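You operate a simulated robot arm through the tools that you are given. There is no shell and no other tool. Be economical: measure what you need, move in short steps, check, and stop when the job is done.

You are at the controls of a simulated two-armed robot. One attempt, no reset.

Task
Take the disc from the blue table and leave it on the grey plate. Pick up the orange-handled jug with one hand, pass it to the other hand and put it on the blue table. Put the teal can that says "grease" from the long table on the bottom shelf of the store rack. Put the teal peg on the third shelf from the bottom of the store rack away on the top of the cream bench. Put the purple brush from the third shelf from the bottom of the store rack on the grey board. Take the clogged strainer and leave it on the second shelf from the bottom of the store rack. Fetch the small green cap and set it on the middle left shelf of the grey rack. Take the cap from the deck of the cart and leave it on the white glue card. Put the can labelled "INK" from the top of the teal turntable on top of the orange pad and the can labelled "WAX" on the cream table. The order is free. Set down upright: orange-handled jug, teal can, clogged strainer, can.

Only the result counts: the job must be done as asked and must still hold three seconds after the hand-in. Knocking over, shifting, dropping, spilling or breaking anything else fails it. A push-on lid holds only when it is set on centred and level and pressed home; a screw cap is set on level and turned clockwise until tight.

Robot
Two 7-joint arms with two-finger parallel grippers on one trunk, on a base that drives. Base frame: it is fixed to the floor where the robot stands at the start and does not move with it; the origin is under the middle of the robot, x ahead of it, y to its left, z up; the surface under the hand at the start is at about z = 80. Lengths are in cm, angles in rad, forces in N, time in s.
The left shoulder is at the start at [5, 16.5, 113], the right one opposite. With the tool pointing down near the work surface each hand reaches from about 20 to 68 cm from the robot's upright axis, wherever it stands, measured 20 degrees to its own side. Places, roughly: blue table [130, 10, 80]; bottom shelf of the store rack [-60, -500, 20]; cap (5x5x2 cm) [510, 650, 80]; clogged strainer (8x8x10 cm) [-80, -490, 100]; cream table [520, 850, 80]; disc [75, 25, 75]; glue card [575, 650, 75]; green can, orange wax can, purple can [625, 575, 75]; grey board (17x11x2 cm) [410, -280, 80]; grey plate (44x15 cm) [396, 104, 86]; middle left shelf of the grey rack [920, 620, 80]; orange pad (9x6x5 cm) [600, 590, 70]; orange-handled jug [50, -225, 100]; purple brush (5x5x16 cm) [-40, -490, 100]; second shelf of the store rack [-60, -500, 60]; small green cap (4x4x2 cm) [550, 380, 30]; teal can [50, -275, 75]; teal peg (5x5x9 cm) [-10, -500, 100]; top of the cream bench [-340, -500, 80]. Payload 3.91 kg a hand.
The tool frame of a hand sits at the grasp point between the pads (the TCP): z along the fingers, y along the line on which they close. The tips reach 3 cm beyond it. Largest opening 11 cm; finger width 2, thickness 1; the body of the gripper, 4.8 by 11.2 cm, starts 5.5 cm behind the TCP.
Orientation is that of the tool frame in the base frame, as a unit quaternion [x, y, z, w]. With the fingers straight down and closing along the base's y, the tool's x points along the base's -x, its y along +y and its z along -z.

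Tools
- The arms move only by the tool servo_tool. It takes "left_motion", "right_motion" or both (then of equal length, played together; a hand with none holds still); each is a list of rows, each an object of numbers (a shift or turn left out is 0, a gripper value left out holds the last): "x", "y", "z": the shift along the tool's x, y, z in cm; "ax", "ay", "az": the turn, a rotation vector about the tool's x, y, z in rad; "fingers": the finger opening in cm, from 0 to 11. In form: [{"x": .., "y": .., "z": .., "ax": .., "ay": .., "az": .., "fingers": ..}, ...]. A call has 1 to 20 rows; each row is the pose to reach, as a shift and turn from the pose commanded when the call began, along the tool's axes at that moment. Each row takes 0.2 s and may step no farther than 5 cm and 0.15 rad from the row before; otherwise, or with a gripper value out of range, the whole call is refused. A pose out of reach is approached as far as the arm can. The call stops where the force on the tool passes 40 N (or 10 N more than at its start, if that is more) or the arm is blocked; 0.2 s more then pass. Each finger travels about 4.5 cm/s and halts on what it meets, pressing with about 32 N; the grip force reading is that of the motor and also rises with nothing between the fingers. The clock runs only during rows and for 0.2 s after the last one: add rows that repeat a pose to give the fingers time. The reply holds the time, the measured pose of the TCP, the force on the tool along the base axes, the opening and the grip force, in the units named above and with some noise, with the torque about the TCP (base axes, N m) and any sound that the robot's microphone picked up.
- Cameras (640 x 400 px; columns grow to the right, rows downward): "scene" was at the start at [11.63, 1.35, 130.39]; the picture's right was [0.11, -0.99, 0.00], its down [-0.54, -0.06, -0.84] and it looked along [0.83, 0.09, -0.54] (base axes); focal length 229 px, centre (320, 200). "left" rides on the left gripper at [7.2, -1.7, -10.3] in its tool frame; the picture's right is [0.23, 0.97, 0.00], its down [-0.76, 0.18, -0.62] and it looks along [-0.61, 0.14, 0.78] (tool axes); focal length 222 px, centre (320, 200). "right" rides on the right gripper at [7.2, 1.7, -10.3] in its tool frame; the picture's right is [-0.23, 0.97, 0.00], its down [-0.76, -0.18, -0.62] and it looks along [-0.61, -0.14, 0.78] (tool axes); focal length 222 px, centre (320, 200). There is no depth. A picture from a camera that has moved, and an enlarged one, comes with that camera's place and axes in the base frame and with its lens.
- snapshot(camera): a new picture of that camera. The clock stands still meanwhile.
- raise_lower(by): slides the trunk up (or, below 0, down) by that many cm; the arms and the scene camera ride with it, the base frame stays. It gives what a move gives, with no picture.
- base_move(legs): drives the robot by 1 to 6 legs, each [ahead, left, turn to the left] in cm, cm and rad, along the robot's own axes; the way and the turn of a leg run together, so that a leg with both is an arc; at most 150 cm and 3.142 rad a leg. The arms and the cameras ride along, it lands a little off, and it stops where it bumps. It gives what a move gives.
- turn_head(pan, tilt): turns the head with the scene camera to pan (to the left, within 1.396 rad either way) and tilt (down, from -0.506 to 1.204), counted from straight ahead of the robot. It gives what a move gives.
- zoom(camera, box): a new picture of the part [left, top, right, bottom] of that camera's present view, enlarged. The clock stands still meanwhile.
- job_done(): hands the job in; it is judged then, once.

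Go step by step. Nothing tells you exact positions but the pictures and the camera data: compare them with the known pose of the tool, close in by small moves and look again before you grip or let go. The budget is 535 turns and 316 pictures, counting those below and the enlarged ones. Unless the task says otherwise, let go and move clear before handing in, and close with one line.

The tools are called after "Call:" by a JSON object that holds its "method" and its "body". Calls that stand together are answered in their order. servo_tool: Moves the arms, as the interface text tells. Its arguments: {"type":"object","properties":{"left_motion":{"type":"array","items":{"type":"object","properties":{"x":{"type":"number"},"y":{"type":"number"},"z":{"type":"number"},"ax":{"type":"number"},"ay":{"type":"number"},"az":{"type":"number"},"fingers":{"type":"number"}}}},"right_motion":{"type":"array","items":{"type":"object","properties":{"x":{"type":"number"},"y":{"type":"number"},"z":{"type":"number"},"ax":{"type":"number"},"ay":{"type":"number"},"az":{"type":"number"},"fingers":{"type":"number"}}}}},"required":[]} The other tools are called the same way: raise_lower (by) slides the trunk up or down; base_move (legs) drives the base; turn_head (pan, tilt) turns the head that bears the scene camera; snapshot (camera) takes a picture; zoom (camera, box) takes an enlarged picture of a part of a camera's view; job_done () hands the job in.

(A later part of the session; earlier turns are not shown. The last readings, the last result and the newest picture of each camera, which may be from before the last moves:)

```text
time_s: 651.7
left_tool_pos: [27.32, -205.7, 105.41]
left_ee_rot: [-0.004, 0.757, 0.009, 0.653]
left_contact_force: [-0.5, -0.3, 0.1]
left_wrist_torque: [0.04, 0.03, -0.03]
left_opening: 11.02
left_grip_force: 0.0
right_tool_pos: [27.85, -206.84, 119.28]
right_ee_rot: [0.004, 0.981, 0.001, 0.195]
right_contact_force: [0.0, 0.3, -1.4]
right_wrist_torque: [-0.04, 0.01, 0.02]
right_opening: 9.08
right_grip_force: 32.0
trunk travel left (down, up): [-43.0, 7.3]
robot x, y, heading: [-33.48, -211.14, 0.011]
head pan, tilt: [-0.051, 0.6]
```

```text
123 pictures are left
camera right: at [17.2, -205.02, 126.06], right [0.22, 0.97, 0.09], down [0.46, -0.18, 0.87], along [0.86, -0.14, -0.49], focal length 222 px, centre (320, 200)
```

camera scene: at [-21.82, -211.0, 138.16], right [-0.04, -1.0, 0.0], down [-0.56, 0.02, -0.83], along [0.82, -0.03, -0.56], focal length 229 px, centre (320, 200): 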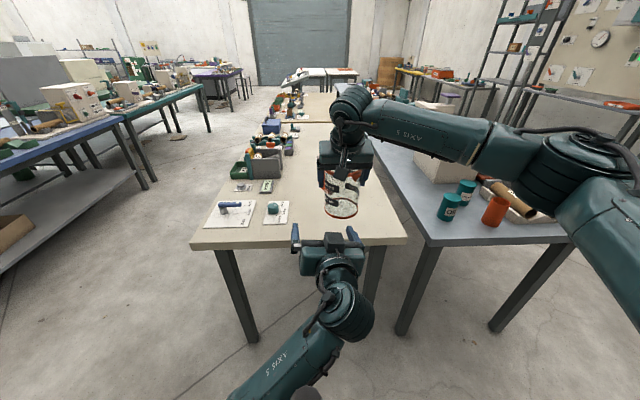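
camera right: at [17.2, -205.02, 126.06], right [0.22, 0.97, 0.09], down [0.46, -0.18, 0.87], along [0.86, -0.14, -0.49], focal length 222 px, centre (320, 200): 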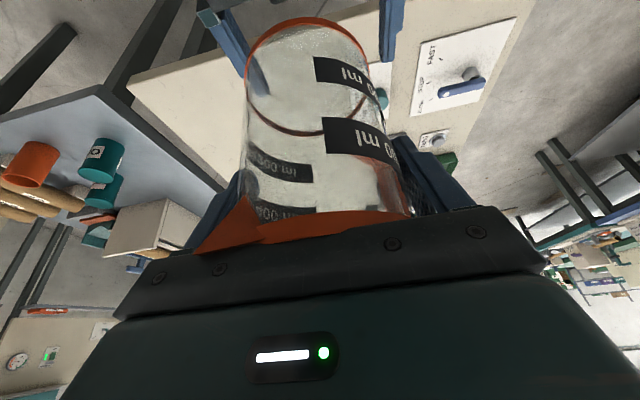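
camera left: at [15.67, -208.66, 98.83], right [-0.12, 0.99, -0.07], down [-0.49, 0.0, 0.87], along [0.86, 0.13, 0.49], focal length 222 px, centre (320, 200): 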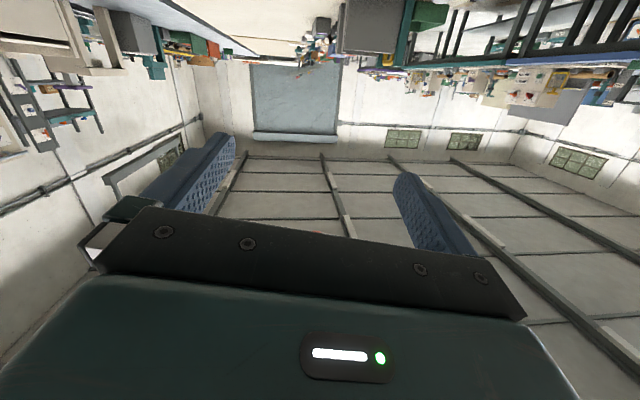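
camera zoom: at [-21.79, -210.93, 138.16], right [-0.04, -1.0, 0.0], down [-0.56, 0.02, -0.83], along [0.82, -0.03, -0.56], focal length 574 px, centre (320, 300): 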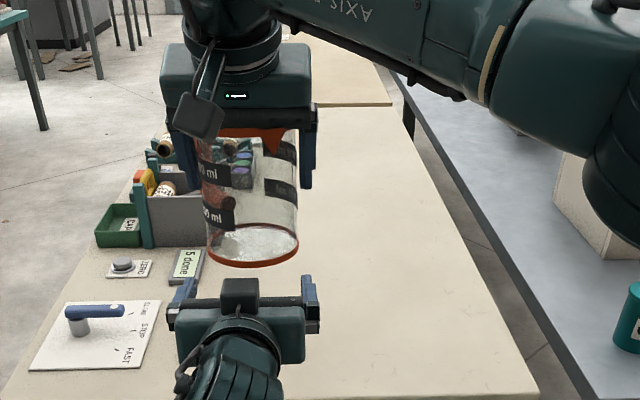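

Nearly aligned; I'll shift the jug 1.5 cm out and 0.8 cm left, then lower it 8 cm between the left fingers.

Call:
{"method": "servo_tool", "body": {"right_motion": [{"x": -1.4, "y": 0.8, "z": 0.6}, {"x": -0.6, "y": 0.8, "z": 2.5}, {"x": 0.2, "y": 0.8, "z": 4.4}, {"x": 1, "y": 0.8, "z": 6.3}, {"x": 1.8, "y": 0.8, "z": 8.2}]}}

Call:
{"method": "snapshot", "body": {"camera": "left"}}

Call:
{"method": "zoom", "body": {"camera": "scene", "box": [240, 80, 400, 240]}}

```text
time_s: 652.9
left_tool_pos: [27.46, -205.85, 105.51]
left_ee_rot: [-0.003, 0.758, 0.009, 0.652]
left_contact_force: [0.2, -0.6, -0.4]
left_wrist_torque: [-0.02, 0.01, 0.03]
left_opening: 11.0
left_grip_force: 0.2
right_tool_pos: [29.43, -205.97, 111.07]
right_ee_rot: [0.004, 0.981, 0.001, 0.195]
right_contact_force: [0.1, 0.2, -0.8]
right_wrist_torque: [0.02, 0.01, -0.01]
right_opening: 9.08
right_grip_force: 32.0
trunk travel left (down, up): [-43.0, 7.3]
robot x, y, heading: [-33.48, -210.93, 0.012]
head pan, tilt: [-0.051, 0.6]
```

```text
122 pictures are left
camera left: at [16.28, -207.78, 99.69], right [-0.05, 0.98, -0.22], down [-0.51, 0.16, 0.85], along [0.86, 0.15, 0.49], focal length 222 px, centre (320, 200)
```

left: 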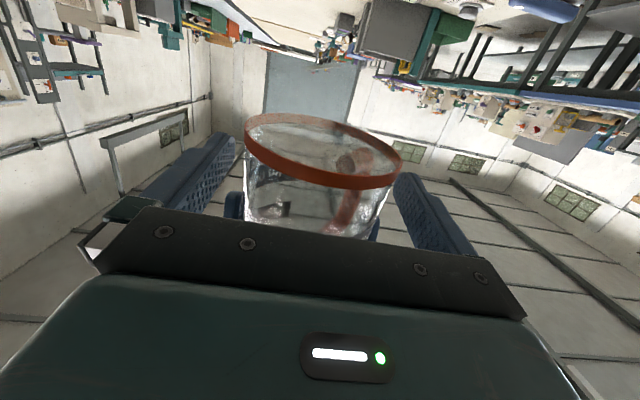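

```text
2.50 times, centred on (320, 160) of scene
camera zoom: at [-21.76, -210.98, 138.16], right [-0.04, -1.0, 0.0], down [-0.56, 0.02, -0.82], along [0.82, -0.03, -0.57], focal length 574 px, centre (320, 300)
```

zoom: 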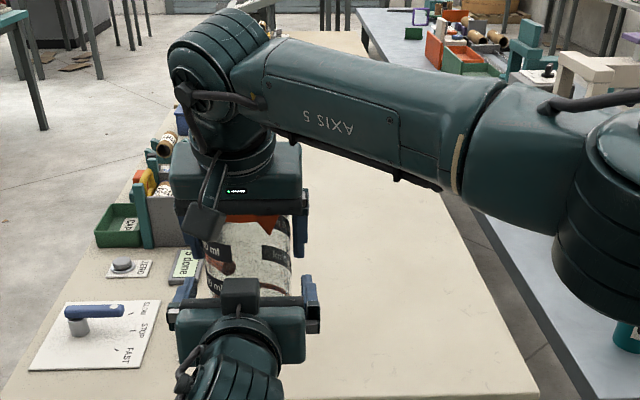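

The jug's base sits between the left fingers. I'll lower another 1.2 cm and close the left hand.

Call:
{"method": "servo_tool", "body": {"right_motion": [{"x": 0.25, "z": 0.55}, {"x": 0.45, "z": 1.1}]}}

Call:
{"method": "servo_tool", "body": {"left_motion": [{"fingers": 6}, {"fingers": 6}, {"fingers": 6}, {"fingers": 6}]}}

Call:
{"method": "snapshot", "body": {"camera": "left"}}

```text
time_s: 653.5
left_tool_pos: [27.32, -205.88, 105.4]
left_ee_rot: [-0.003, 0.757, 0.009, 0.653]
left_contact_force: [0.5, -0.4, 0.4]
left_wrist_torque: [-0.04, 0.02, 0.02]
left_opening: 11.0
left_grip_force: 0.0
right_tool_pos: [29.35, -206.05, 110.09]
right_ee_rot: [0.004, 0.981, 0.001, 0.196]
right_contact_force: [-0.9, -0.2, -1.4]
right_wrist_torque: [0.0, 0.03, 0.02]
right_opening: 9.11
right_grip_force: 31.6
trunk travel left (down, up): [-43.0, 7.3]
robot x, y, heading: [-33.5, -211.19, 0.009]
head pan, tilt: [-0.051, 0.6]
```

```text
time_s: 654.5
left_tool_pos: [27.37, -205.93, 105.49]
left_ee_rot: [-0.003, 0.757, 0.009, 0.653]
left_contact_force: [-0.3, -4.2, -0.8]
left_wrist_torque: [-0.36, 0.01, -0.14]
left_opening: 9.1
left_grip_force: 32.2
right_tool_pos: [29.23, -205.91, 110.13]
right_ee_rot: [0.002, 0.981, 0.002, 0.196]
right_contact_force: [1.4, 4.6, -0.5]
right_wrist_torque: [0.57, 0.01, 0.05]
right_opening: 9.11
right_grip_force: 32.8
trunk travel left (down, up): [-43.0, 7.3]
robot x, y, heading: [-33.04, -211.21, 0.007]
head pan, tilt: [-0.051, 0.6]
```

```text
120 pictures are left
camera left: at [16.26, -207.82, 99.72], right [-0.05, 0.98, -0.22], down [-0.51, 0.16, 0.85], along [0.86, 0.15, 0.49], focal length 222 px, centre (320, 200)
```

left: 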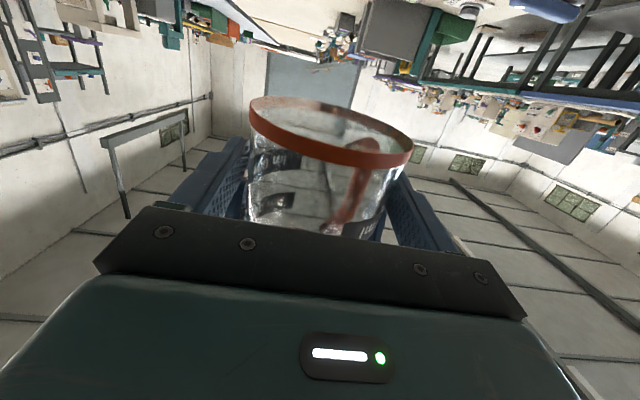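

Both hands hold the jug. I'll open the right hand and lift it clear.

Call:
{"method": "servo_tool", "body": {"right_motion": [{"fingers": 11}, {"fingers": 11}, {"fingers": 11}, {"x": -0.6, "z": -1.4}, {"x": -1.5, "z": -3.6}, {"x": -3, "z": -7.2}, {"x": -4.5, "z": -10.8}]}}

Call:
{"method": "snapshot", "body": {"camera": "scene"}}

```text
time_s: 656.1
left_tool_pos: [27.33, -205.93, 105.59]
left_ee_rot: [-0.002, 0.757, 0.008, 0.653]
left_contact_force: [-0.4, 0.5, -0.2]
left_wrist_torque: [-0.03, 0.05, 0.03]
left_opening: 9.09
left_grip_force: 31.6
right_tool_pos: [29.13, -205.99, 121.88]
right_ee_rot: [0.003, 0.981, 0.001, 0.196]
right_contact_force: [0.1, -0.1, -0.5]
right_wrist_torque: [-0.02, 0.03, 0.0]
right_opening: 10.99
right_grip_force: 0.1
trunk travel left (down, up): [-43.0, 7.3]
robot x, y, heading: [-33.79, -210.79, 0.014]
head pan, tilt: [-0.051, 0.6]
```

```text
119 pictures are left
camera scene: at [-21.84, -210.94, 138.16], right [-0.04, -1.0, 0.0], down [-0.56, 0.02, -0.83], along [0.82, -0.03, -0.56], focal length 229 px, centre (320, 200)
```

scene: 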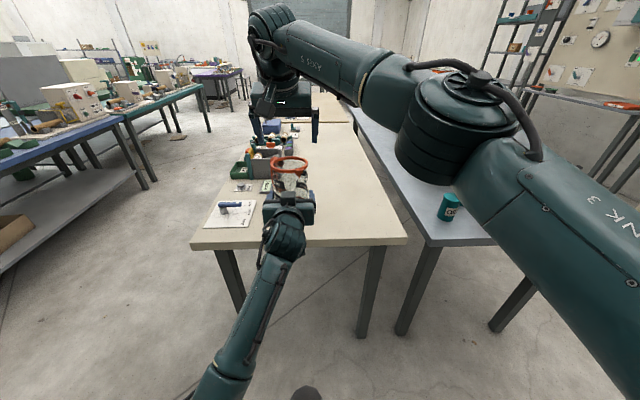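

The jug is now in the left hand. I'll clear the right hand away to the right and back.

Call:
{"method": "servo_tool", "body": {"right_motion": [{"x": 0, "z": -3}, {"x": 2, "z": -5, "y": -2.5}, {"x": 4.5, "z": -7, "y": -5.5}, {"x": 7.5, "z": -9, "y": -8}, {"x": 10.5, "z": -11, "y": -10.5}, {"x": 13.5, "z": -12.5, "y": -13}, {"x": 16, "z": -13, "y": -16}, {"x": 16, "z": -13, "y": -18, "ay": 0.1}, {"x": 16, "z": -13, "y": -18, "ay": 0.2}, {"x": 16, "z": -13, "y": -18, "ay": 0.3}, {"x": 16, "z": -13, "y": -18, "ay": 0.39}]}}

Call:
{"method": "base_move", "body": {"legs": [[-20, 0, -0.014], [0, 114, 0], [0, 112, 0]]}}

Call:
{"method": "turn_head", "body": {"pan": 0.0, "tilt": 0.6}}

Call:
{"method": "snapshot", "body": {"camera": "scene"}}

```text
time_s: 658.5
left_tool_pos: [27.41, -205.92, 105.4]
left_ee_rot: [-0.004, 0.757, 0.01, 0.653]
left_contact_force: [0.1, 0.2, -0.4]
left_wrist_torque: [-0.02, 0.02, 0.01]
left_opening: 9.11
left_grip_force: 32.1
right_tool_pos: [9.48, -223.88, 127.52]
right_ee_rot: [0.003, 1.0, 0.002, 0.002]
right_contact_force: [0.4, 0.0, -0.3]
right_wrist_torque: [0.02, 0.01, 0.0]
right_opening: 11.03
right_grip_force: 0.1
trunk travel left (down, up): [-43.0, 7.3]
robot x, y, heading: [-33.63, -211.17, 0.016]
head pan, tilt: [-0.051, 0.6]
```

```text
time_s: 679.3
left_tool_pos: [10.12, 14.05, 105.42]
left_ee_rot: [0.012, 0.756, -0.004, 0.654]
left_contact_force: [-0.5, -1.1, -1.1]
left_wrist_torque: [-0.01, 0.03, 0.0]
left_opening: 9.06
left_grip_force: 32.0
right_tool_pos: [-8.48, -3.29, 127.44]
right_ee_rot: [0.022, 1.0, 0.003, 0.001]
right_contact_force: [-0.5, -0.7, 0.0]
right_wrist_torque: [0.0, 0.02, -0.01]
right_opening: 10.99
right_grip_force: 0.1
trunk travel left (down, up): [-43.0, 7.3]
robot x, y, heading: [-50.83, 11.63, -0.029]
head pan, tilt: [-0.051, 0.6]
```

```text
time_s: 680.0
left_tool_pos: [10.0, 14.11, 105.45]
left_ee_rot: [0.011, 0.756, -0.002, 0.654]
left_contact_force: [-0.7, 0.0, -0.1]
left_wrist_torque: [0.0, 0.05, 0.01]
left_opening: 9.06
left_grip_force: 32.0
right_tool_pos: [-8.54, -3.33, 127.47]
right_ee_rot: [0.023, 1.0, 0.002, 0.002]
right_contact_force: [-0.2, 0.0, 0.8]
right_wrist_torque: [0.01, 0.02, 0.01]
right_opening: 10.97
right_grip_force: 0.1
trunk travel left (down, up): [-43.0, 7.3]
robot x, y, heading: [-51.01, 11.6, -0.022]
head pan, tilt: [0.0, 0.6]
```

```text
118 pictures are left
camera scene: at [-39.26, 11.31, 138.16], right [-0.03, -1.0, 0.0], down [-0.56, 0.02, -0.82], along [0.82, -0.02, -0.57], focal length 229 px, centre (320, 200)
```

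scene: 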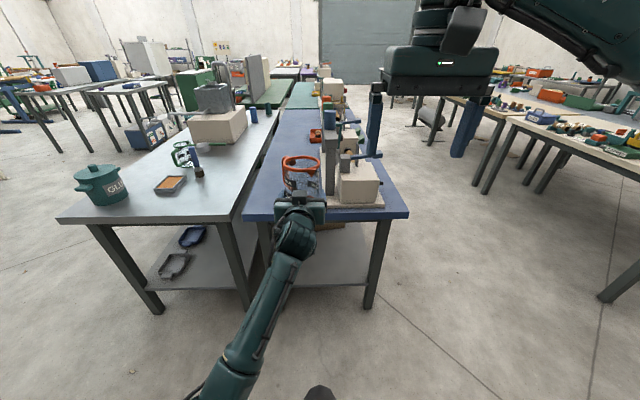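

The strip of blue table left of the fixture (y≈8–39) is free. I'll come closer and lower the trunk so the jug is just above table height.

Call:
{"method": "base_move", "body": {"legs": [[12, 9, 0.02]]}}

Call:
{"method": "raise_lower", "body": {"by": -15}}

Call:
{"method": "snapshot", "body": {"camera": "scene"}}

Call:
{"method": "snapshot", "body": {"camera": "left"}}

```text
time_s: 681.4
left_tool_pos: [22.09, 24.09, 105.53]
left_ee_rot: [0.005, 0.757, 0.003, 0.654]
left_contact_force: [0.1, 0.4, -0.8]
left_wrist_torque: [-0.05, 0.02, -0.01]
left_opening: 9.05
left_grip_force: 32.1
right_tool_pos: [3.9, 6.35, 127.46]
right_ee_rot: [0.014, 1.0, 0.003, 0.001]
right_contact_force: [-0.4, 1.0, -0.3]
right_wrist_torque: [-0.02, -0.01, -0.01]
right_opening: 11.0
right_grip_force: 0.1
trunk travel left (down, up): [-43.0, 7.3]
robot x, y, heading: [-38.72, 20.08, -0.013]
head pan, tilt: [0.0, 0.6]
```

```text
time_s: 683.2
left_tool_pos: [22.31, 24.08, 90.5]
left_ee_rot: [0.005, 0.756, 0.003, 0.654]
left_contact_force: [0.1, -0.8, -0.5]
left_wrist_torque: [0.02, 0.03, -0.04]
left_opening: 9.09
left_grip_force: 32.2
right_tool_pos: [3.8, 6.34, 112.52]
right_ee_rot: [0.014, 1.0, 0.002, 0.002]
right_contact_force: [-0.2, -0.6, 0.8]
right_wrist_torque: [0.02, -0.06, 0.0]
right_opening: 10.99
right_grip_force: 0.0
trunk travel left (down, up): [-28.0, 22.3]
robot x, y, heading: [-38.62, 20.1, -0.006]
head pan, tilt: [0.0, 0.6]
```

```text
117 pictures are left
camera scene: at [-27.14, 20.39, 123.16], right [-0.01, -1.0, 0.0], down [-0.56, 0.01, -0.83], along [0.83, -0.01, -0.56], focal length 229 px, centre (320, 200)
```

scene: 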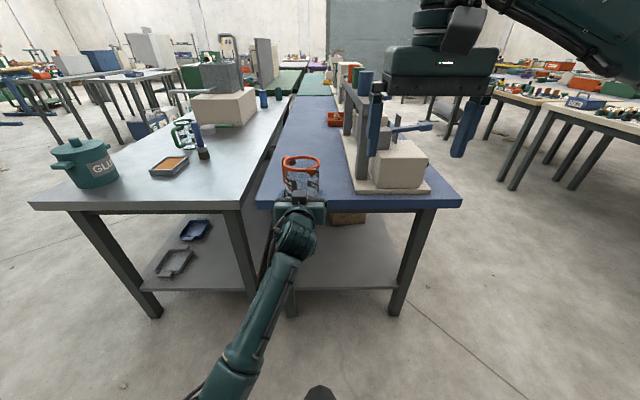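

```text
116 pictures are left
camera left: at [11.04, 22.44, 84.76], right [-0.03, 0.98, -0.21], down [-0.51, 0.17, 0.85], along [0.86, 0.13, 0.49], focal length 222 px, centre (320, 200)
```

left: 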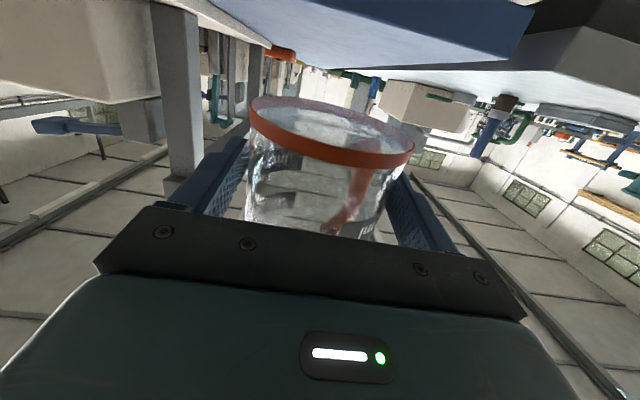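

I'll move forward 18 cm so the jug stands about 7 cm inside the table's edge.

Call:
{"method": "base_move", "body": {"legs": [[18, 0, 0]]}}

Call:
{"method": "raise_lower", "body": {"by": -5}}

Call:
{"method": "snapshot", "body": {"camera": "scene"}}

Call:
{"method": "snapshot", "body": {"camera": "left"}}

```text
time_s: 684.7
left_tool_pos: [40.32, 23.91, 90.46]
left_ee_rot: [0.005, 0.757, 0.003, 0.653]
left_contact_force: [0.0, -0.2, -1.4]
left_wrist_torque: [0.02, 0.0, 0.02]
left_opening: 9.07
left_grip_force: 31.9
right_tool_pos: [21.94, 6.26, 112.44]
right_ee_rot: [0.014, 1.0, 0.003, 0.001]
right_contact_force: [0.2, -0.2, -0.1]
right_wrist_torque: [0.02, 0.05, 0.02]
right_opening: 11.0
right_grip_force: 0.0
trunk travel left (down, up): [-28.0, 22.3]
robot x, y, heading: [-20.68, 20.04, -0.006]
head pan, tilt: [0.0, 0.6]
```

```text
time_s: 685.6
left_tool_pos: [40.31, 23.97, 85.56]
left_ee_rot: [0.004, 0.756, 0.005, 0.654]
left_contact_force: [-0.2, -0.8, -1.1]
left_wrist_torque: [-0.02, 0.03, 0.0]
left_opening: 9.05
left_grip_force: 32.1
right_tool_pos: [21.99, 6.35, 107.54]
right_ee_rot: [0.013, 1.0, 0.002, 0.002]
right_contact_force: [-0.3, 0.5, 0.6]
right_wrist_torque: [-0.03, 0.01, 0.01]
right_opening: 11.02
right_grip_force: 0.1
trunk travel left (down, up): [-23.0, 27.3]
robot x, y, heading: [-20.75, 19.89, -0.011]
head pan, tilt: [0.0, 0.6]
```

```text
115 pictures are left
camera scene: at [-8.99, 20.26, 118.16], right [-0.01, -1.0, 0.0], down [-0.56, 0.0, -0.83], along [0.83, -0.01, -0.56], focal length 229 px, centre (320, 200)
```

scene: 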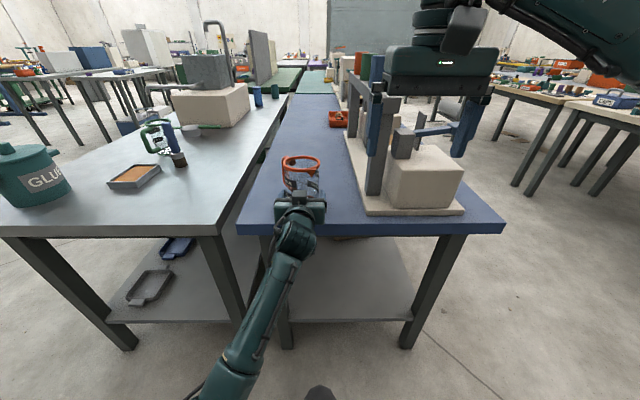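

```text
114 pictures are left
camera left: at [29.19, 22.37, 79.76], right [-0.03, 0.98, -0.21], down [-0.51, 0.17, 0.85], along [0.86, 0.13, 0.49], focal length 222 px, centre (320, 200)
```

left: 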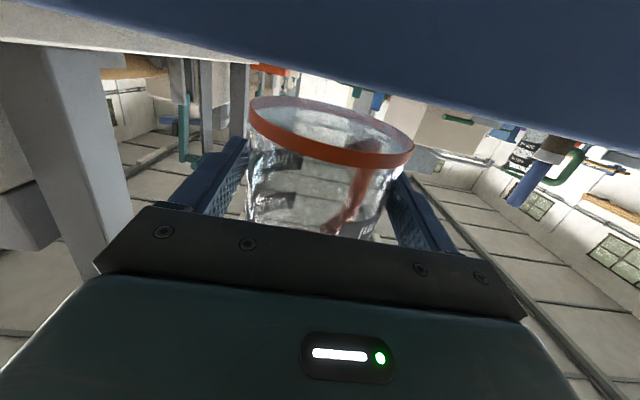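

The jug is about 8 cm inside the edge with the wrist camera outside it. I'll lower until contact.

Call:
{"method": "servo_tool", "body": {"left_motion": [{"x": 0.7, "z": 0.1}, {"x": 1.3, "z": 0.2}, {"x": 1.8, "z": 0.26}, {"x": 2.2, "z": 0.3}, {"x": 2.6, "z": 0.37}, {"x": 3, "z": 0.43}, {"x": 3.4, "z": 0.5}, {"x": 3.8, "z": 0.55}, {"x": 4.2, "z": 0.6}]}}

Call:
{"method": "zoom", "body": {"camera": "scene", "box": [230, 130, 390, 250]}}

```text
time_s: 687.8
left_tool_pos: [42.42, 28.2, 84.08]
left_ee_rot: [0.023, 0.728, 0.055, 0.682]
left_contact_force: [0.7, -0.7, -0.3]
left_wrist_torque: [-0.01, 0.05, 0.0]
left_opening: 9.05
left_grip_force: 32.1
right_tool_pos: [22.04, 6.19, 107.39]
right_ee_rot: [0.013, 1.0, 0.002, 0.002]
right_contact_force: [-0.1, -0.3, 0.2]
right_wrist_torque: [0.01, 0.03, 0.01]
right_opening: 10.99
right_grip_force: 0.1
trunk travel left (down, up): [-23.0, 27.3]
robot x, y, heading: [-20.52, 20.11, -0.008]
head pan, tilt: [0.0, 0.6]
stopped in row 9 (left hand): the arm was blocked; the commanded pose is now the measured one
```

```text
3.33 times, centred on (310, 190) of scene
camera zoom: at [-8.96, 20.26, 118.15], right [-0.01, -1.0, 0.0], down [-0.57, 0.0, -0.82], along [0.82, -0.01, -0.57], focal length 765 px, centre (353, 233)
```

zoom: 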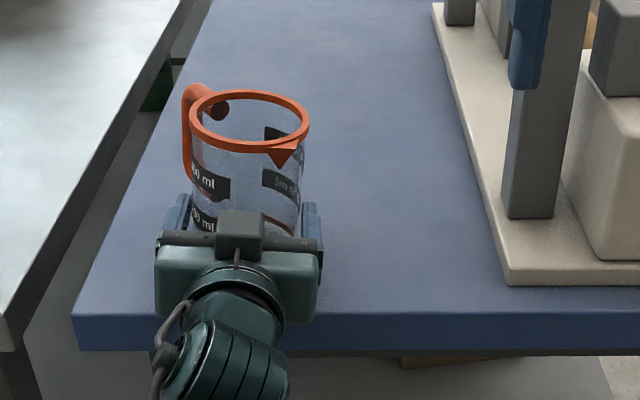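

The arm hit its limit while lowering and rolled slightly. I'll restore its previous pose and use the trunk for lowering instead.

Call:
{"method": "servo_tool", "body": {"left_motion": [{"x": -0.6, "y": -1.3, "z": -0.8, "ax": 0.017, "ay": 0.027, "az": -0.037}, {"x": -1.2, "y": -2.6, "z": -1.6, "ax": 0.034, "ay": 0.054, "az": -0.074}, {"x": -1.8, "y": -3.9, "z": -2.4, "ax": 0.05, "ay": 0.08, "az": -0.111}]}}

Call:
{"method": "snapshot", "body": {"camera": "left"}}

```text
time_s: 688.7
left_tool_pos: [41.73, 29.63, 84.96]
left_ee_rot: [0.022, 0.745, 0.073, 0.663]
left_contact_force: [0.8, 0.0, -0.6]
left_wrist_torque: [-0.01, 0.05, 0.01]
left_opening: 9.06
left_grip_force: 31.5
right_tool_pos: [21.97, 6.29, 107.64]
right_ee_rot: [0.012, 1.0, 0.002, 0.001]
right_contact_force: [-0.1, 0.8, -0.1]
right_wrist_torque: [0.02, -0.02, -0.02]
right_opening: 10.99
right_grip_force: 0.1
trunk travel left (down, up): [-23.0, 27.3]
robot x, y, heading: [-20.33, 19.77, -0.009]
head pan, tilt: [0.0, 0.6]
stopped in row 3 (left hand): the arm was blocked; the commanded pose is now the measured one
```

```text
112 pictures are left
camera left: at [30.82, 27.94, 78.6], right [-0.09, 0.99, -0.09], down [-0.54, 0.03, 0.84], along [0.84, 0.12, 0.53], focal length 222 px, centre (320, 200)
```

left: 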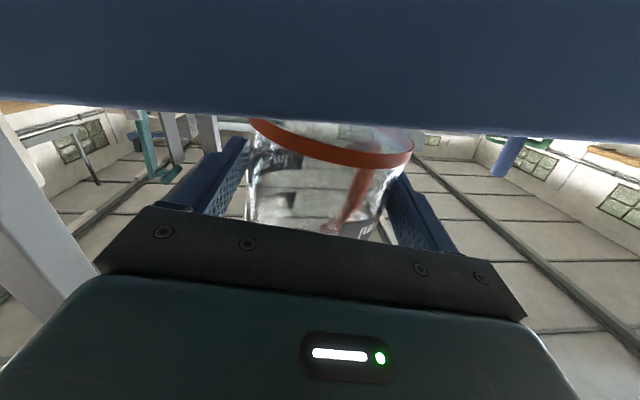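

It's blocked by its own body when moving inward. I'll fix the tilt while moving slightly outward and up instead.

Call:
{"method": "servo_tool", "body": {"left_motion": [{"x": -0.8, "y": 0.8, "z": 0.3, "ax": 0.027, "ay": 0.01, "az": -0.046}, {"x": -1.6, "y": 1.6, "z": 0.6, "ax": 0.054, "ay": 0.02, "az": -0.092}, {"x": -2.4, "y": 2.4, "z": 0.9, "ax": 0.08, "ay": 0.03, "az": -0.138}]}}

Call:
{"method": "zoom", "body": {"camera": "scene", "box": [230, 130, 390, 250]}}

```text
time_s: 689.5
left_tool_pos: [42.72, 31.75, 87.38]
left_ee_rot: [-0.004, 0.758, -0.004, 0.653]
left_contact_force: [-0.6, 0.2, -0.9]
left_wrist_torque: [0.02, 0.06, -0.01]
left_opening: 9.07
left_grip_force: 32.1
right_tool_pos: [21.95, 6.21, 107.52]
right_ee_rot: [0.014, 1.0, 0.003, 0.002]
right_contact_force: [0.2, 0.5, 0.1]
right_wrist_torque: [-0.01, 0.01, 0.02]
right_opening: 11.0
right_grip_force: 0.0
trunk travel left (down, up): [-23.0, 27.3]
robot x, y, heading: [-20.55, 19.94, -0.008]
head pan, tilt: [0.0, 0.6]
```

```text
3.33 times, centred on (310, 190) of scene
camera zoom: at [-8.97, 20.26, 118.16], right [-0.01, -1.0, 0.0], down [-0.56, 0.0, -0.82], along [0.82, -0.01, -0.57], focal length 765 px, centre (353, 233)
```

zoom: 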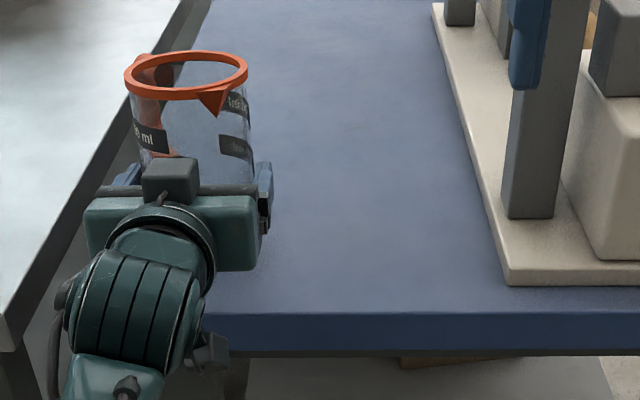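

The tool is level again. I'll shift the base back 2.5 and right 7, then lower with the trunk in small steps.

Call:
{"method": "base_move", "body": {"legs": [[-2.5, -7, 0]]}}

Call:
{"method": "raise_lower", "body": {"by": -3.5}}

Call:
{"method": "zoom", "body": {"camera": "scene", "box": [230, 130, 390, 250]}}

```text
time_s: 690.8
left_tool_pos: [40.23, 24.66, 87.47]
left_ee_rot: [-0.004, 0.757, -0.004, 0.653]
left_contact_force: [0.4, 0.2, -1.6]
left_wrist_torque: [-0.05, 0.01, -0.03]
left_opening: 9.05
left_grip_force: 31.6
right_tool_pos: [19.46, -0.79, 107.53]
right_ee_rot: [0.013, 1.0, 0.003, 0.002]
right_contact_force: [0.1, -0.6, 0.1]
right_wrist_torque: [0.02, 0.01, 0.01]
right_opening: 11.0
right_grip_force: 0.0
trunk travel left (down, up): [-23.0, 27.3]
robot x, y, heading: [-23.08, 12.89, -0.009]
head pan, tilt: [0.0, 0.6]
```

```text
time_s: 691.6
left_tool_pos: [40.16, 24.69, 83.93]
left_ee_rot: [-0.005, 0.757, -0.003, 0.653]
left_contact_force: [-0.2, 0.1, 0.2]
left_wrist_torque: [-0.02, 0.02, -0.04]
left_opening: 9.04
left_grip_force: 31.8
right_tool_pos: [19.56, -0.82, 103.99]
right_ee_rot: [0.012, 1.0, 0.002, 0.002]
right_contact_force: [1.0, 0.1, -0.2]
right_wrist_torque: [0.0, 0.0, -0.03]
right_opening: 11.01
right_grip_force: 0.0
trunk travel left (down, up): [-19.5, 30.8]
robot x, y, heading: [-23.16, 12.81, -0.005]
head pan, tilt: [0.0, 0.6]
```

```text
3.33 times, centred on (310, 190) of scene
camera zoom: at [-11.49, 13.22, 114.65], right [-0.01, -1.0, 0.0], down [-0.56, 0.0, -0.83], along [0.83, -0.01, -0.56], focal length 765 px, centre (353, 233)
```

zoom: 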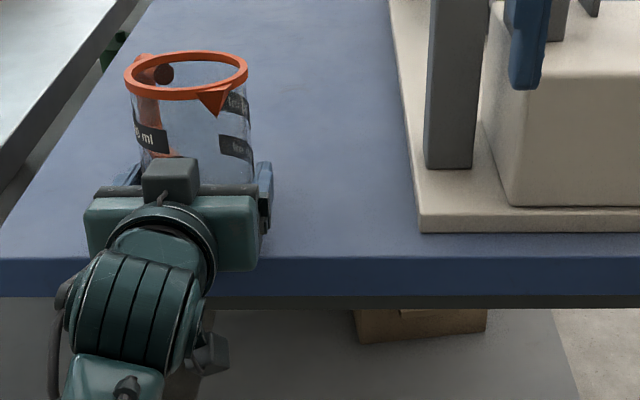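

Still no contact. I'll continue by small trunk steps.

Call:
{"method": "raise_lower", "body": {"by": -0.7}}

Call:
{"method": "raise_lower", "body": {"by": -0.5}}

```text
time_s: 692.1
left_tool_pos: [40.01, 24.71, 83.79]
left_ee_rot: [-0.004, 0.753, -0.004, 0.658]
left_contact_force: [0.1, 0.2, 14.8]
left_wrist_torque: [0.27, -0.88, -0.04]
left_opening: 9.03
left_grip_force: 32.3
right_tool_pos: [19.41, -0.83, 103.46]
right_ee_rot: [0.012, 1.0, 0.004, 0.002]
right_contact_force: [0.4, 0.1, 1.6]
right_wrist_torque: [0.03, -0.05, -0.05]
right_opening: 11.0
right_grip_force: 0.0
trunk travel left (down, up): [-18.8, 31.5]
robot x, y, heading: [-23.17, 13.14, -0.006]
head pan, tilt: [0.0, 0.6]
```

```text
time_s: 692.7
left_tool_pos: [40.03, 24.68, 83.36]
left_ee_rot: [-0.004, 0.752, -0.004, 0.659]
left_contact_force: [-0.6, -2.0, 22.3]
left_wrist_torque: [0.7, -0.43, -0.06]
left_opening: 9.04
left_grip_force: 32.1
right_tool_pos: [19.25, -0.83, 102.87]
right_ee_rot: [0.012, 1.0, 0.003, 0.005]
right_contact_force: [-0.1, -1.2, -0.3]
right_wrist_torque: [0.05, -0.01, 0.01]
right_opening: 11.0
right_grip_force: 0.0
trunk travel left (down, up): [-18.3, 32.0]
robot x, y, heading: [-22.92, 13.19, -0.002]
head pan, tilt: [0.0, 0.6]
```

It's standing on the table. I'll open the left hand and back the base straight out.

Call:
{"method": "servo_tool", "body": {"left_motion": [{"fingers": 11}, {"fingers": 11}, {"fingers": 11}, {"fingers": 11}]}}

Call:
{"method": "zoom", "body": {"camera": "scene", "box": [230, 130, 390, 250]}}

```text
time_s: 693.7
left_tool_pos: [40.08, 24.85, 82.7]
left_ee_rot: [-0.005, 0.757, -0.003, 0.653]
left_contact_force: [0.5, 1.0, 0.2]
left_wrist_torque: [0.0, 0.04, -0.02]
left_opening: 11.02
left_grip_force: 0.1
right_tool_pos: [19.5, -0.73, 102.84]
right_ee_rot: [0.012, 1.0, 0.002, 0.001]
right_contact_force: [-0.5, -0.5, 0.5]
right_wrist_torque: [-0.04, -0.02, 0.0]
right_opening: 11.02
right_grip_force: 0.1
trunk travel left (down, up): [-18.3, 32.0]
robot x, y, heading: [-23.39, 12.96, -0.006]
head pan, tilt: [0.0, 0.6]
```

```text
3.33 times, centred on (310, 190) of scene
camera zoom: at [-11.49, 13.22, 113.46], right [-0.01, -1.0, 0.0], down [-0.56, 0.0, -0.83], along [0.83, -0.01, -0.56], focal length 765 px, centre (353, 233)
```

zoom: 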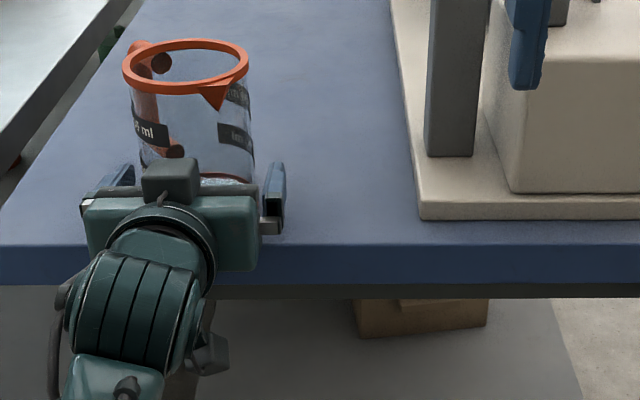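

Released and upright. Backing out.

Call:
{"method": "base_move", "body": {"legs": [[-28, 0, 0]]}}

Call:
{"method": "snapshot", "body": {"camera": "scene"}}

```text
time_s: 695.6
left_tool_pos: [13.01, 24.66, 82.87]
left_ee_rot: [-0.002, 0.758, -0.006, 0.652]
left_contact_force: [0.3, 0.0, 0.5]
left_wrist_torque: [-0.01, -0.02, 0.0]
left_opening: 11.02
left_grip_force: 0.1
right_tool_pos: [-7.8, -0.63, 102.79]
right_ee_rot: [0.015, 1.0, 0.002, 0.002]
right_contact_force: [-0.7, 0.7, 0.9]
right_wrist_torque: [0.01, -0.01, -0.01]
right_opening: 11.0
right_grip_force: 0.1
trunk travel left (down, up): [-18.3, 32.0]
robot x, y, heading: [-50.6, 13.43, -0.008]
head pan, tilt: [0.0, 0.6]
```

```text
108 pictures are left
camera scene: at [-38.83, 13.4, 113.46], right [-0.01, -1.0, 0.0], down [-0.56, 0.01, -0.83], along [0.83, -0.01, -0.56], focal length 229 px, centre (320, 200)
```

scene: 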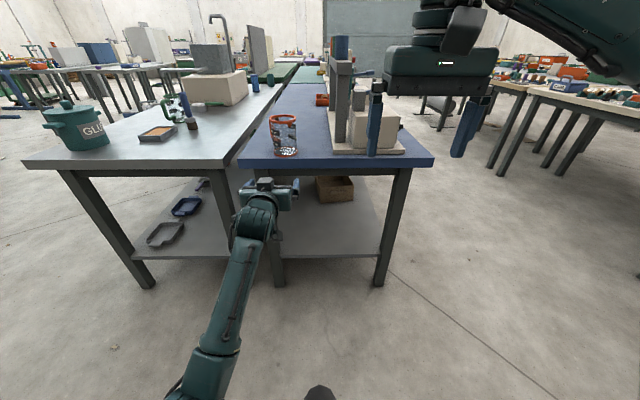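

The jug stands on the blue table. Next is the grease can at about [64, −282]. I'll bring the left arm back to a tucked vertical pose and drive to the grey table.

Call:
{"method": "servo_tool", "body": {"left_motion": [{"x": -2.5, "z": -1.5, "ay": 0.14}, {"x": -5, "z": -3, "ay": 0.28}, {"x": -7.5, "z": -4.5, "ay": 0.42}, {"x": -10, "z": -6, "ay": 0.56}, {"x": -12.5, "z": -7.5, "ay": 0.7}, {"x": -15, "z": -9, "ay": 0.84}, {"x": -17.5, "z": -10.5, "ay": 0.98}, {"x": -20, "z": -12, "ay": 1.12}, {"x": -22.5, "z": -13.5, "ay": 1.26}, {"x": -25, "z": -15, "ay": 1.4}, {"x": -27, "z": -19, "ay": 1.4}, {"x": -27, "z": -23, "ay": 1.4}]}}

Call:
{"method": "base_move", "body": {"legs": [[0, -141, 0], [0, -141, 0], [45, 0, 0]]}}

Call:
{"method": "turn_head", "body": {"pan": -0.1, "tilt": 0.6}}

Call:
{"method": "snapshot", "body": {"camera": "scene"}}

```text
time_s: 698.2
left_tool_pos: [-2.99, 27.87, 115.94]
left_ee_rot: [-0.027, 0.999, 0.01, 0.022]
left_contact_force: [1.4, -9.4, -5.5]
left_wrist_torque: [0.68, 0.09, 0.0]
left_opening: 11.01
left_grip_force: 0.0
left hand out of reach, approached as far as the arm can: row 6, 7, 8, 9, 10, 11, 12
right_tool_pos: [-7.86, -0.87, 102.78]
right_ee_rot: [0.015, 1.0, 0.003, 0.002]
right_contact_force: [0.5, 0.2, -0.6]
right_wrist_torque: [-0.03, 0.08, 0.02]
right_opening: 11.0
right_grip_force: 0.0
trunk travel left (down, up): [-18.3, 32.0]
robot x, y, heading: [-50.66, 13.05, -0.013]
head pan, tilt: [0.0, 0.6]
```

```text
time_s: 725.7
left_tool_pos: [39.04, -262.16, 115.09]
left_ee_rot: [0.003, 1.0, -0.006, 0.009]
left_contact_force: [0.0, 0.1, -0.4]
left_wrist_torque: [0.0, 0.03, 0.01]
left_opening: 10.98
left_grip_force: 0.0
right_tool_pos: [33.85, -289.25, 102.73]
right_ee_rot: [0.018, 1.0, 0.001, 0.002]
right_contact_force: [-0.7, -0.3, 0.5]
right_wrist_torque: [-0.01, 0.0, -0.02]
right_opening: 11.03
right_grip_force: 0.1
trunk travel left (down, up): [-18.3, 32.0]
robot x, y, heading: [-8.72, -275.0, -0.014]
head pan, tilt: [0.0, 0.6]
```

```text
time_s: 726.3
left_tool_pos: [39.02, -262.08, 115.0]
left_ee_rot: [0.004, 1.0, -0.006, 0.008]
left_contact_force: [0.1, 0.9, 0.0]
left_wrist_torque: [0.04, -0.04, -0.01]
left_opening: 10.98
left_grip_force: 0.1
right_tool_pos: [33.9, -289.28, 102.84]
right_ee_rot: [0.018, 1.0, 0.002, 0.003]
right_contact_force: [0.2, 0.5, -0.3]
right_wrist_torque: [-0.01, 0.01, -0.01]
right_opening: 10.98
right_grip_force: 0.1
trunk travel left (down, up): [-18.3, 32.0]
robot x, y, heading: [-8.71, -275.49, -0.021]
head pan, tilt: [-0.099, 0.6]
```

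```text
107 pictures are left
camera scene: at [3.29, -275.29, 114.2], right [-0.06, -1.0, 0.0], down [-0.49, 0.03, -0.87], along [0.87, -0.05, -0.49], focal length 229 px, centre (320, 200)
```

scene: 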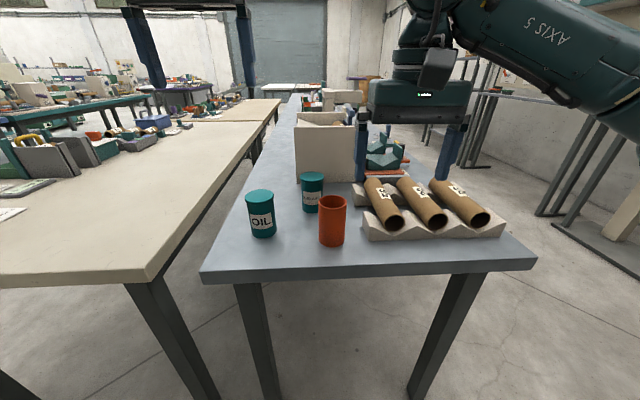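

Triangulating, GREASE is at [59.1, −276.4] with its top at z≈90, between OIL and the orange cup. I'll move in and bring the right hand, tilted 0.52 rad, above it.

Call:
{"method": "base_move", "body": {"legs": [[13, 12, 0.02]]}}

Call:
{"method": "servo_tool", "body": {"right_motion": [{"x": -2, "y": 0.2, "ay": -0.13, "fingers": 9}, {"x": -4, "y": 0.4, "ay": -0.26, "fingers": 9}, {"x": -6, "y": 0.6, "ay": -0.39, "fingers": 9}, {"x": -8, "y": 0.8, "ay": -0.52, "fingers": 9}]}}

Call:
{"method": "snapshot", "body": {"camera": "right"}}

Call:
{"method": "snapshot", "body": {"camera": "scene"}}

```text
time_s: 728.1
left_tool_pos: [51.66, -249.04, 114.98]
left_ee_rot: [-0.008, 1.0, -0.006, 0.007]
left_contact_force: [-0.2, 0.1, -0.1]
left_wrist_torque: [0.0, 0.0, 0.02]
left_opening: 10.98
left_grip_force: 0.2
right_tool_pos: [47.16, -276.09, 102.85]
right_ee_rot: [0.006, 1.0, 0.003, 0.003]
right_contact_force: [0.4, -0.3, -0.5]
right_wrist_torque: [0.0, 0.02, 0.02]
right_opening: 11.01
right_grip_force: 0.0
trunk travel left (down, up): [-18.3, 32.0]
robot x, y, heading: [4.03, -262.91, 0.006]
head pan, tilt: [-0.099, 0.6]
```

```text
time_s: 729.1
left_tool_pos: [51.76, -248.89, 114.82]
left_ee_rot: [-0.007, 1.0, -0.007, 0.004]
left_contact_force: [-1.0, 0.4, 0.2]
left_wrist_torque: [0.03, -0.01, -0.01]
left_opening: 11.01
left_grip_force: 0.0
right_tool_pos: [55.37, -275.61, 102.73]
right_ee_rot: [0.007, 0.965, 0.0, 0.261]
right_contact_force: [0.5, 0.0, -0.8]
right_wrist_torque: [0.02, 0.02, 0.0]
right_opening: 9.0
right_grip_force: 0.0
trunk travel left (down, up): [-18.3, 32.0]
robot x, y, heading: [4.26, -262.64, 0.002]
head pan, tilt: [-0.099, 0.6]
```

```text
106 pictures are left
camera right: at [43.98, -273.69, 107.96], right [0.21, 0.97, 0.12], down [0.34, -0.19, 0.92], along [0.92, -0.15, -0.37], focal length 222 px, centre (320, 200)
```

right: 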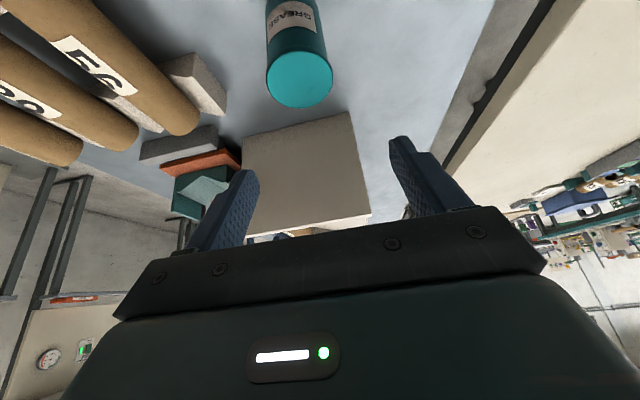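

```text
105 pictures are left
camera scene: at [16.25, -263.11, 114.1], right [-0.06, -1.0, 0.0], down [-0.5, 0.03, -0.86], along [0.86, -0.05, -0.5], focal length 229 px, centre (320, 200)
```

scene: 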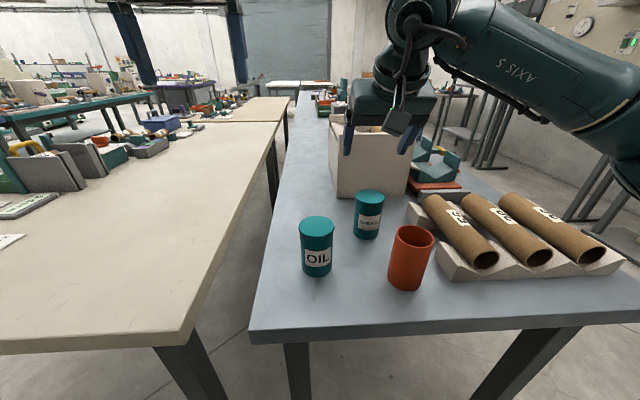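

GREASE is confirmed at [58.4, −276.3], top z 90. I'll lower along to it in steps.

Call:
{"method": "servo_tool", "body": {"right_motion": [{"x": 1.2, "y": -0.4, "z": 3.5}, {"x": 2.5, "y": -0.7, "z": 7}, {"x": 3.3, "y": -0.7, "z": 9.5}]}}

Call:
{"method": "snapshot", "body": {"camera": "right"}}

```text
time_s: 729.9
left_tool_pos: [51.67, -248.99, 114.85]
left_ee_rot: [-0.008, 1.0, -0.006, 0.006]
left_contact_force: [-0.1, 0.0, 0.7]
left_wrist_torque: [-0.04, -0.04, -0.01]
left_opening: 11.01
left_grip_force: 0.1
right_tool_pos: [57.27, -276.2, 93.02]
right_ee_rot: [0.007, 0.965, 0.001, 0.261]
right_contact_force: [0.2, -0.7, 0.1]
right_wrist_torque: [0.03, -0.02, 0.02]
right_opening: 9.0
right_grip_force: 0.1
trunk travel left (down, up): [-18.3, 32.0]
robot x, y, heading: [4.43, -262.7, 0.008]
head pan, tilt: [-0.099, 0.6]
```

```text
104 pictures are left
camera right: at [45.8, -274.31, 98.26], right [0.21, 0.97, 0.12], down [0.34, -0.19, 0.92], along [0.92, -0.15, -0.37], focal length 222 px, centre (320, 200)
```

right: 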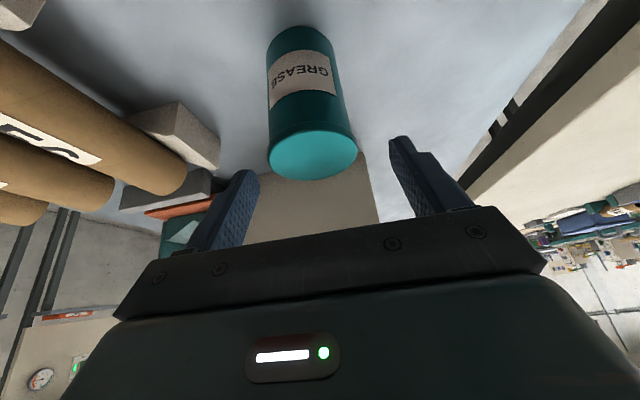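

Centred. I'll finish the descent and grip.

Call:
{"method": "servo_tool", "body": {"right_motion": [{"x": 0.9, "z": 2.3}, {"x": 1.9, "z": 4.6}, {"x": 1.9, "z": 4.6, "fingers": 4}, {"x": 1.9, "z": 4.6, "fingers": 4}, {"x": 1.9, "z": 4.6, "fingers": 4}, {"x": 1.9, "z": 4.6, "fingers": 4}]}}

Call:
{"method": "servo_tool", "body": {"right_motion": [{"x": -1.5, "z": -2.6}, {"x": -3, "z": -5.2}, {"x": -5, "z": -8.6}, {"x": -7, "z": -12}]}}

Call:
{"method": "snapshot", "body": {"camera": "right"}}

```text
time_s: 731.3
left_tool_pos: [51.75, -249.11, 114.75]
left_ee_rot: [-0.007, 1.0, -0.006, 0.004]
left_contact_force: [0.5, -0.4, -0.4]
left_wrist_torque: [0.02, -0.02, 0.0]
left_opening: 10.98
left_grip_force: 0.0
right_tool_pos: [57.84, -276.15, 88.02]
right_ee_rot: [0.007, 0.966, 0.0, 0.259]
right_contact_force: [1.1, -0.6, -0.2]
right_wrist_torque: [-0.11, -0.07, 0.01]
right_opening: 6.1
right_grip_force: 31.8
trunk travel left (down, up): [-18.3, 32.0]
robot x, y, heading: [4.53, -262.6, 0.004]
head pan, tilt: [-0.099, 0.6]
```

```text
time_s: 732.3
left_tool_pos: [51.71, -248.94, 114.88]
left_ee_rot: [-0.008, 1.0, -0.006, 0.006]
left_contact_force: [0.5, 0.2, 0.1]
left_wrist_torque: [-0.01, -0.01, 0.0]
left_opening: 11.01
left_grip_force: 0.1
right_tool_pos: [57.69, -276.11, 102.17]
right_ee_rot: [0.007, 0.966, 0.0, 0.259]
right_contact_force: [-0.7, 0.5, -2.8]
right_wrist_torque: [0.04, 0.05, 0.02]
right_opening: 6.07
right_grip_force: 32.3
trunk travel left (down, up): [-18.3, 32.0]
robot x, y, heading: [4.38, -263.09, 0.004]
head pan, tilt: [-0.099, 0.6]
```

```text
103 pictures are left
camera right: at [46.35, -274.2, 107.42], right [0.21, 0.97, 0.12], down [0.35, -0.19, 0.92], along [0.91, -0.15, -0.37], focal length 222 px, centre (320, 200)
```

right: 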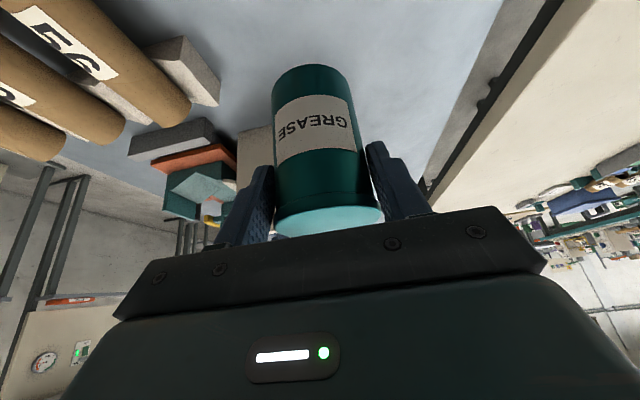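

The grease can is held. I'll back away, turn to face −y and approach the store rack.

Call:
{"method": "base_move", "body": {"legs": [[-42, 0, 0], [0, 0, -1.575], [110, 0, 0]]}}

Call:
{"method": "turn_head", "body": {"pan": 0.0, "tilt": 0.45}}

Call:
{"method": "snapshot", "body": {"camera": "scene"}}

```text
time_s: 743.9
left_tool_pos: [-22.76, -421.25, 114.91]
left_ee_rot: [0.7, 0.714, -0.009, 0.0]
left_contact_force: [0.3, 0.2, 0.8]
left_wrist_torque: [-0.01, -0.02, 0.07]
left_opening: 10.99
left_grip_force: 0.1
right_tool_pos: [-49.83, -427.32, 102.12]
right_ee_rot: [0.687, 0.679, -0.183, 0.184]
right_contact_force: [0.4, -0.9, -1.9]
right_wrist_torque: [0.0, 0.0, -0.02]
right_opening: 6.07
right_grip_force: 32.5
trunk travel left (down, up): [-18.3, 32.0]
robot x, y, heading: [-36.64, -373.81, -1.563]
head pan, tilt: [-0.099, 0.6]
```

```text
time_s: 744.6
left_tool_pos: [-22.68, -421.19, 114.94]
left_ee_rot: [0.701, 0.713, -0.008, 0.0]
left_contact_force: [0.7, 0.8, -0.2]
left_wrist_torque: [0.02, 0.01, -0.03]
left_opening: 11.0
left_grip_force: 0.1
right_tool_pos: [-49.71, -427.33, 102.1]
right_ee_rot: [0.687, 0.679, -0.183, 0.184]
right_contact_force: [-0.4, 0.3, -3.0]
right_wrist_torque: [0.04, -0.02, 0.01]
right_opening: 6.08
right_grip_force: 32.5
trunk travel left (down, up): [-18.3, 32.0]
robot x, y, heading: [-36.8, -374.13, -1.564]
head pan, tilt: [0.0, 0.45]
```

```text
102 pictures are left
camera scene: at [-36.86, -385.78, 114.81], right [-1.0, -0.01, 0.0], down [0.0, 0.44, -0.9], along [0.01, -0.9, -0.44], focal length 229 px, centre (320, 200)
```

scene: 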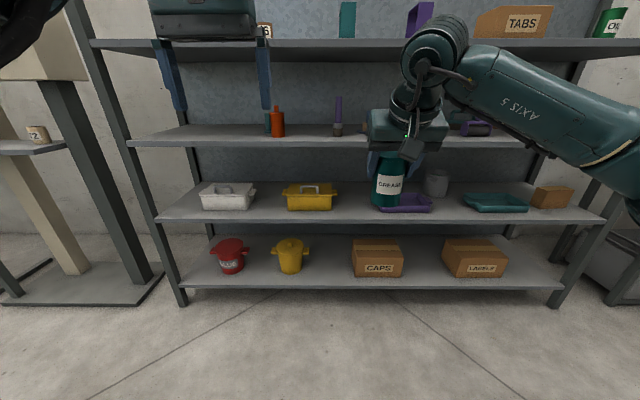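

The rack's shelves are at z≈20, 62, 97 and 128, front edge y≈−474. There's a 22 cm gap on the bottom shelf at x≈−41. I'll retract the left hand, lower the trunk fully and take the can down in the open.

Call:
{"method": "servo_tool", "body": {"left_motion": [{"x": 4}, {"x": 8}, {"x": 12}, {"x": 16}, {"x": 20}]}}

Call:
{"method": "raise_lower", "body": {"by": -18.3}}

Call:
{"method": "servo_tool", "body": {"right_motion": [{"x": 2, "z": 3.4}, {"x": 4, "z": 6.9}, {"x": 6, "z": 10.3}, {"x": 8, "z": 13.8}, {"x": 10, "z": 17.2}, {"x": 12, "z": 20.7}, {"x": 14, "z": 24.1}, {"x": 16, "z": 27.6}, {"x": 18, "z": 31}, {"x": 20, "z": 34.5}, {"x": 22, "z": 37.9}, {"x": 24, "z": 41.4}]}}

Call:
{"method": "snapshot", "body": {"camera": "scene"}}

```text
time_s: 745.8
left_tool_pos: [-15.47, -411.78, 119.26]
left_ee_rot: [0.696, 0.717, -0.025, -0.033]
left_contact_force: [-1.0, -1.1, 0.5]
left_wrist_torque: [-0.02, 0.0, 0.01]
left_opening: 11.02
left_grip_force: 0.1
left hand out of reach, approached as far as the arm can: row 1, 2, 3, 4, 5
right_tool_pos: [-49.74, -427.31, 101.98]
right_ee_rot: [0.687, 0.679, -0.182, 0.184]
right_contact_force: [-1.1, -0.3, -2.4]
right_wrist_torque: [0.07, 0.03, -0.02]
right_opening: 6.07
right_grip_force: 31.8
trunk travel left (down, up): [-18.3, 32.0]
robot x, y, heading: [-36.5, -374.28, -1.561]
head pan, tilt: [0.0, 0.45]
```

```text
time_s: 747.9
left_tool_pos: [-15.64, -411.81, 101.01]
left_ee_rot: [0.696, 0.717, -0.024, -0.03]
left_contact_force: [0.0, -0.3, -0.2]
left_wrist_torque: [0.02, 0.01, -0.04]
left_opening: 11.02
left_grip_force: 0.1
right_tool_pos: [-49.74, -427.3, 83.8]
right_ee_rot: [0.687, 0.678, -0.183, 0.184]
right_contact_force: [-0.1, 0.4, -2.5]
right_wrist_torque: [0.07, 0.02, -0.01]
right_opening: 6.08
right_grip_force: 32.4
trunk travel left (down, up): [0.0, 50.3]
robot x, y, heading: [-36.65, -373.61, -1.562]
head pan, tilt: [0.0, 0.45]
```

```text
time_s: 750.5
left_tool_pos: [-15.74, -411.84, 100.98]
left_ee_rot: [0.697, 0.716, -0.02, -0.029]
left_contact_force: [0.3, 0.4, -0.2]
left_wrist_torque: [-0.02, -0.02, -0.01]
left_opening: 11.0
left_grip_force: 0.1
right_tool_pos: [-49.72, -427.23, 35.81]
right_ee_rot: [0.687, 0.679, -0.182, 0.184]
right_contact_force: [-0.2, 0.3, -2.5]
right_wrist_torque: [0.03, 0.01, 0.04]
right_opening: 6.1
right_grip_force: 32.5
trunk travel left (down, up): [0.0, 50.3]
robot x, y, heading: [-37.18, -374.19, -1.565]
head pan, tilt: [0.0, 0.45]
```

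```text
101 pictures are left
camera scene: at [-34.67, -385.25, 100.86], right [-0.97, -0.25, 0.0], down [0.0, -0.02, -1.0], along [0.25, -0.97, 0.02], focal length 229 px, centre (320, 200)
```

scene: 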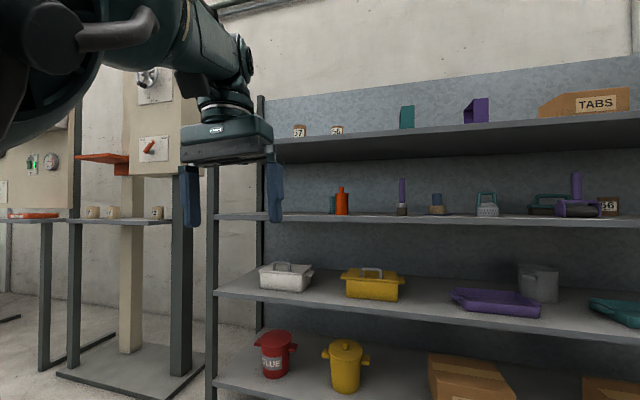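

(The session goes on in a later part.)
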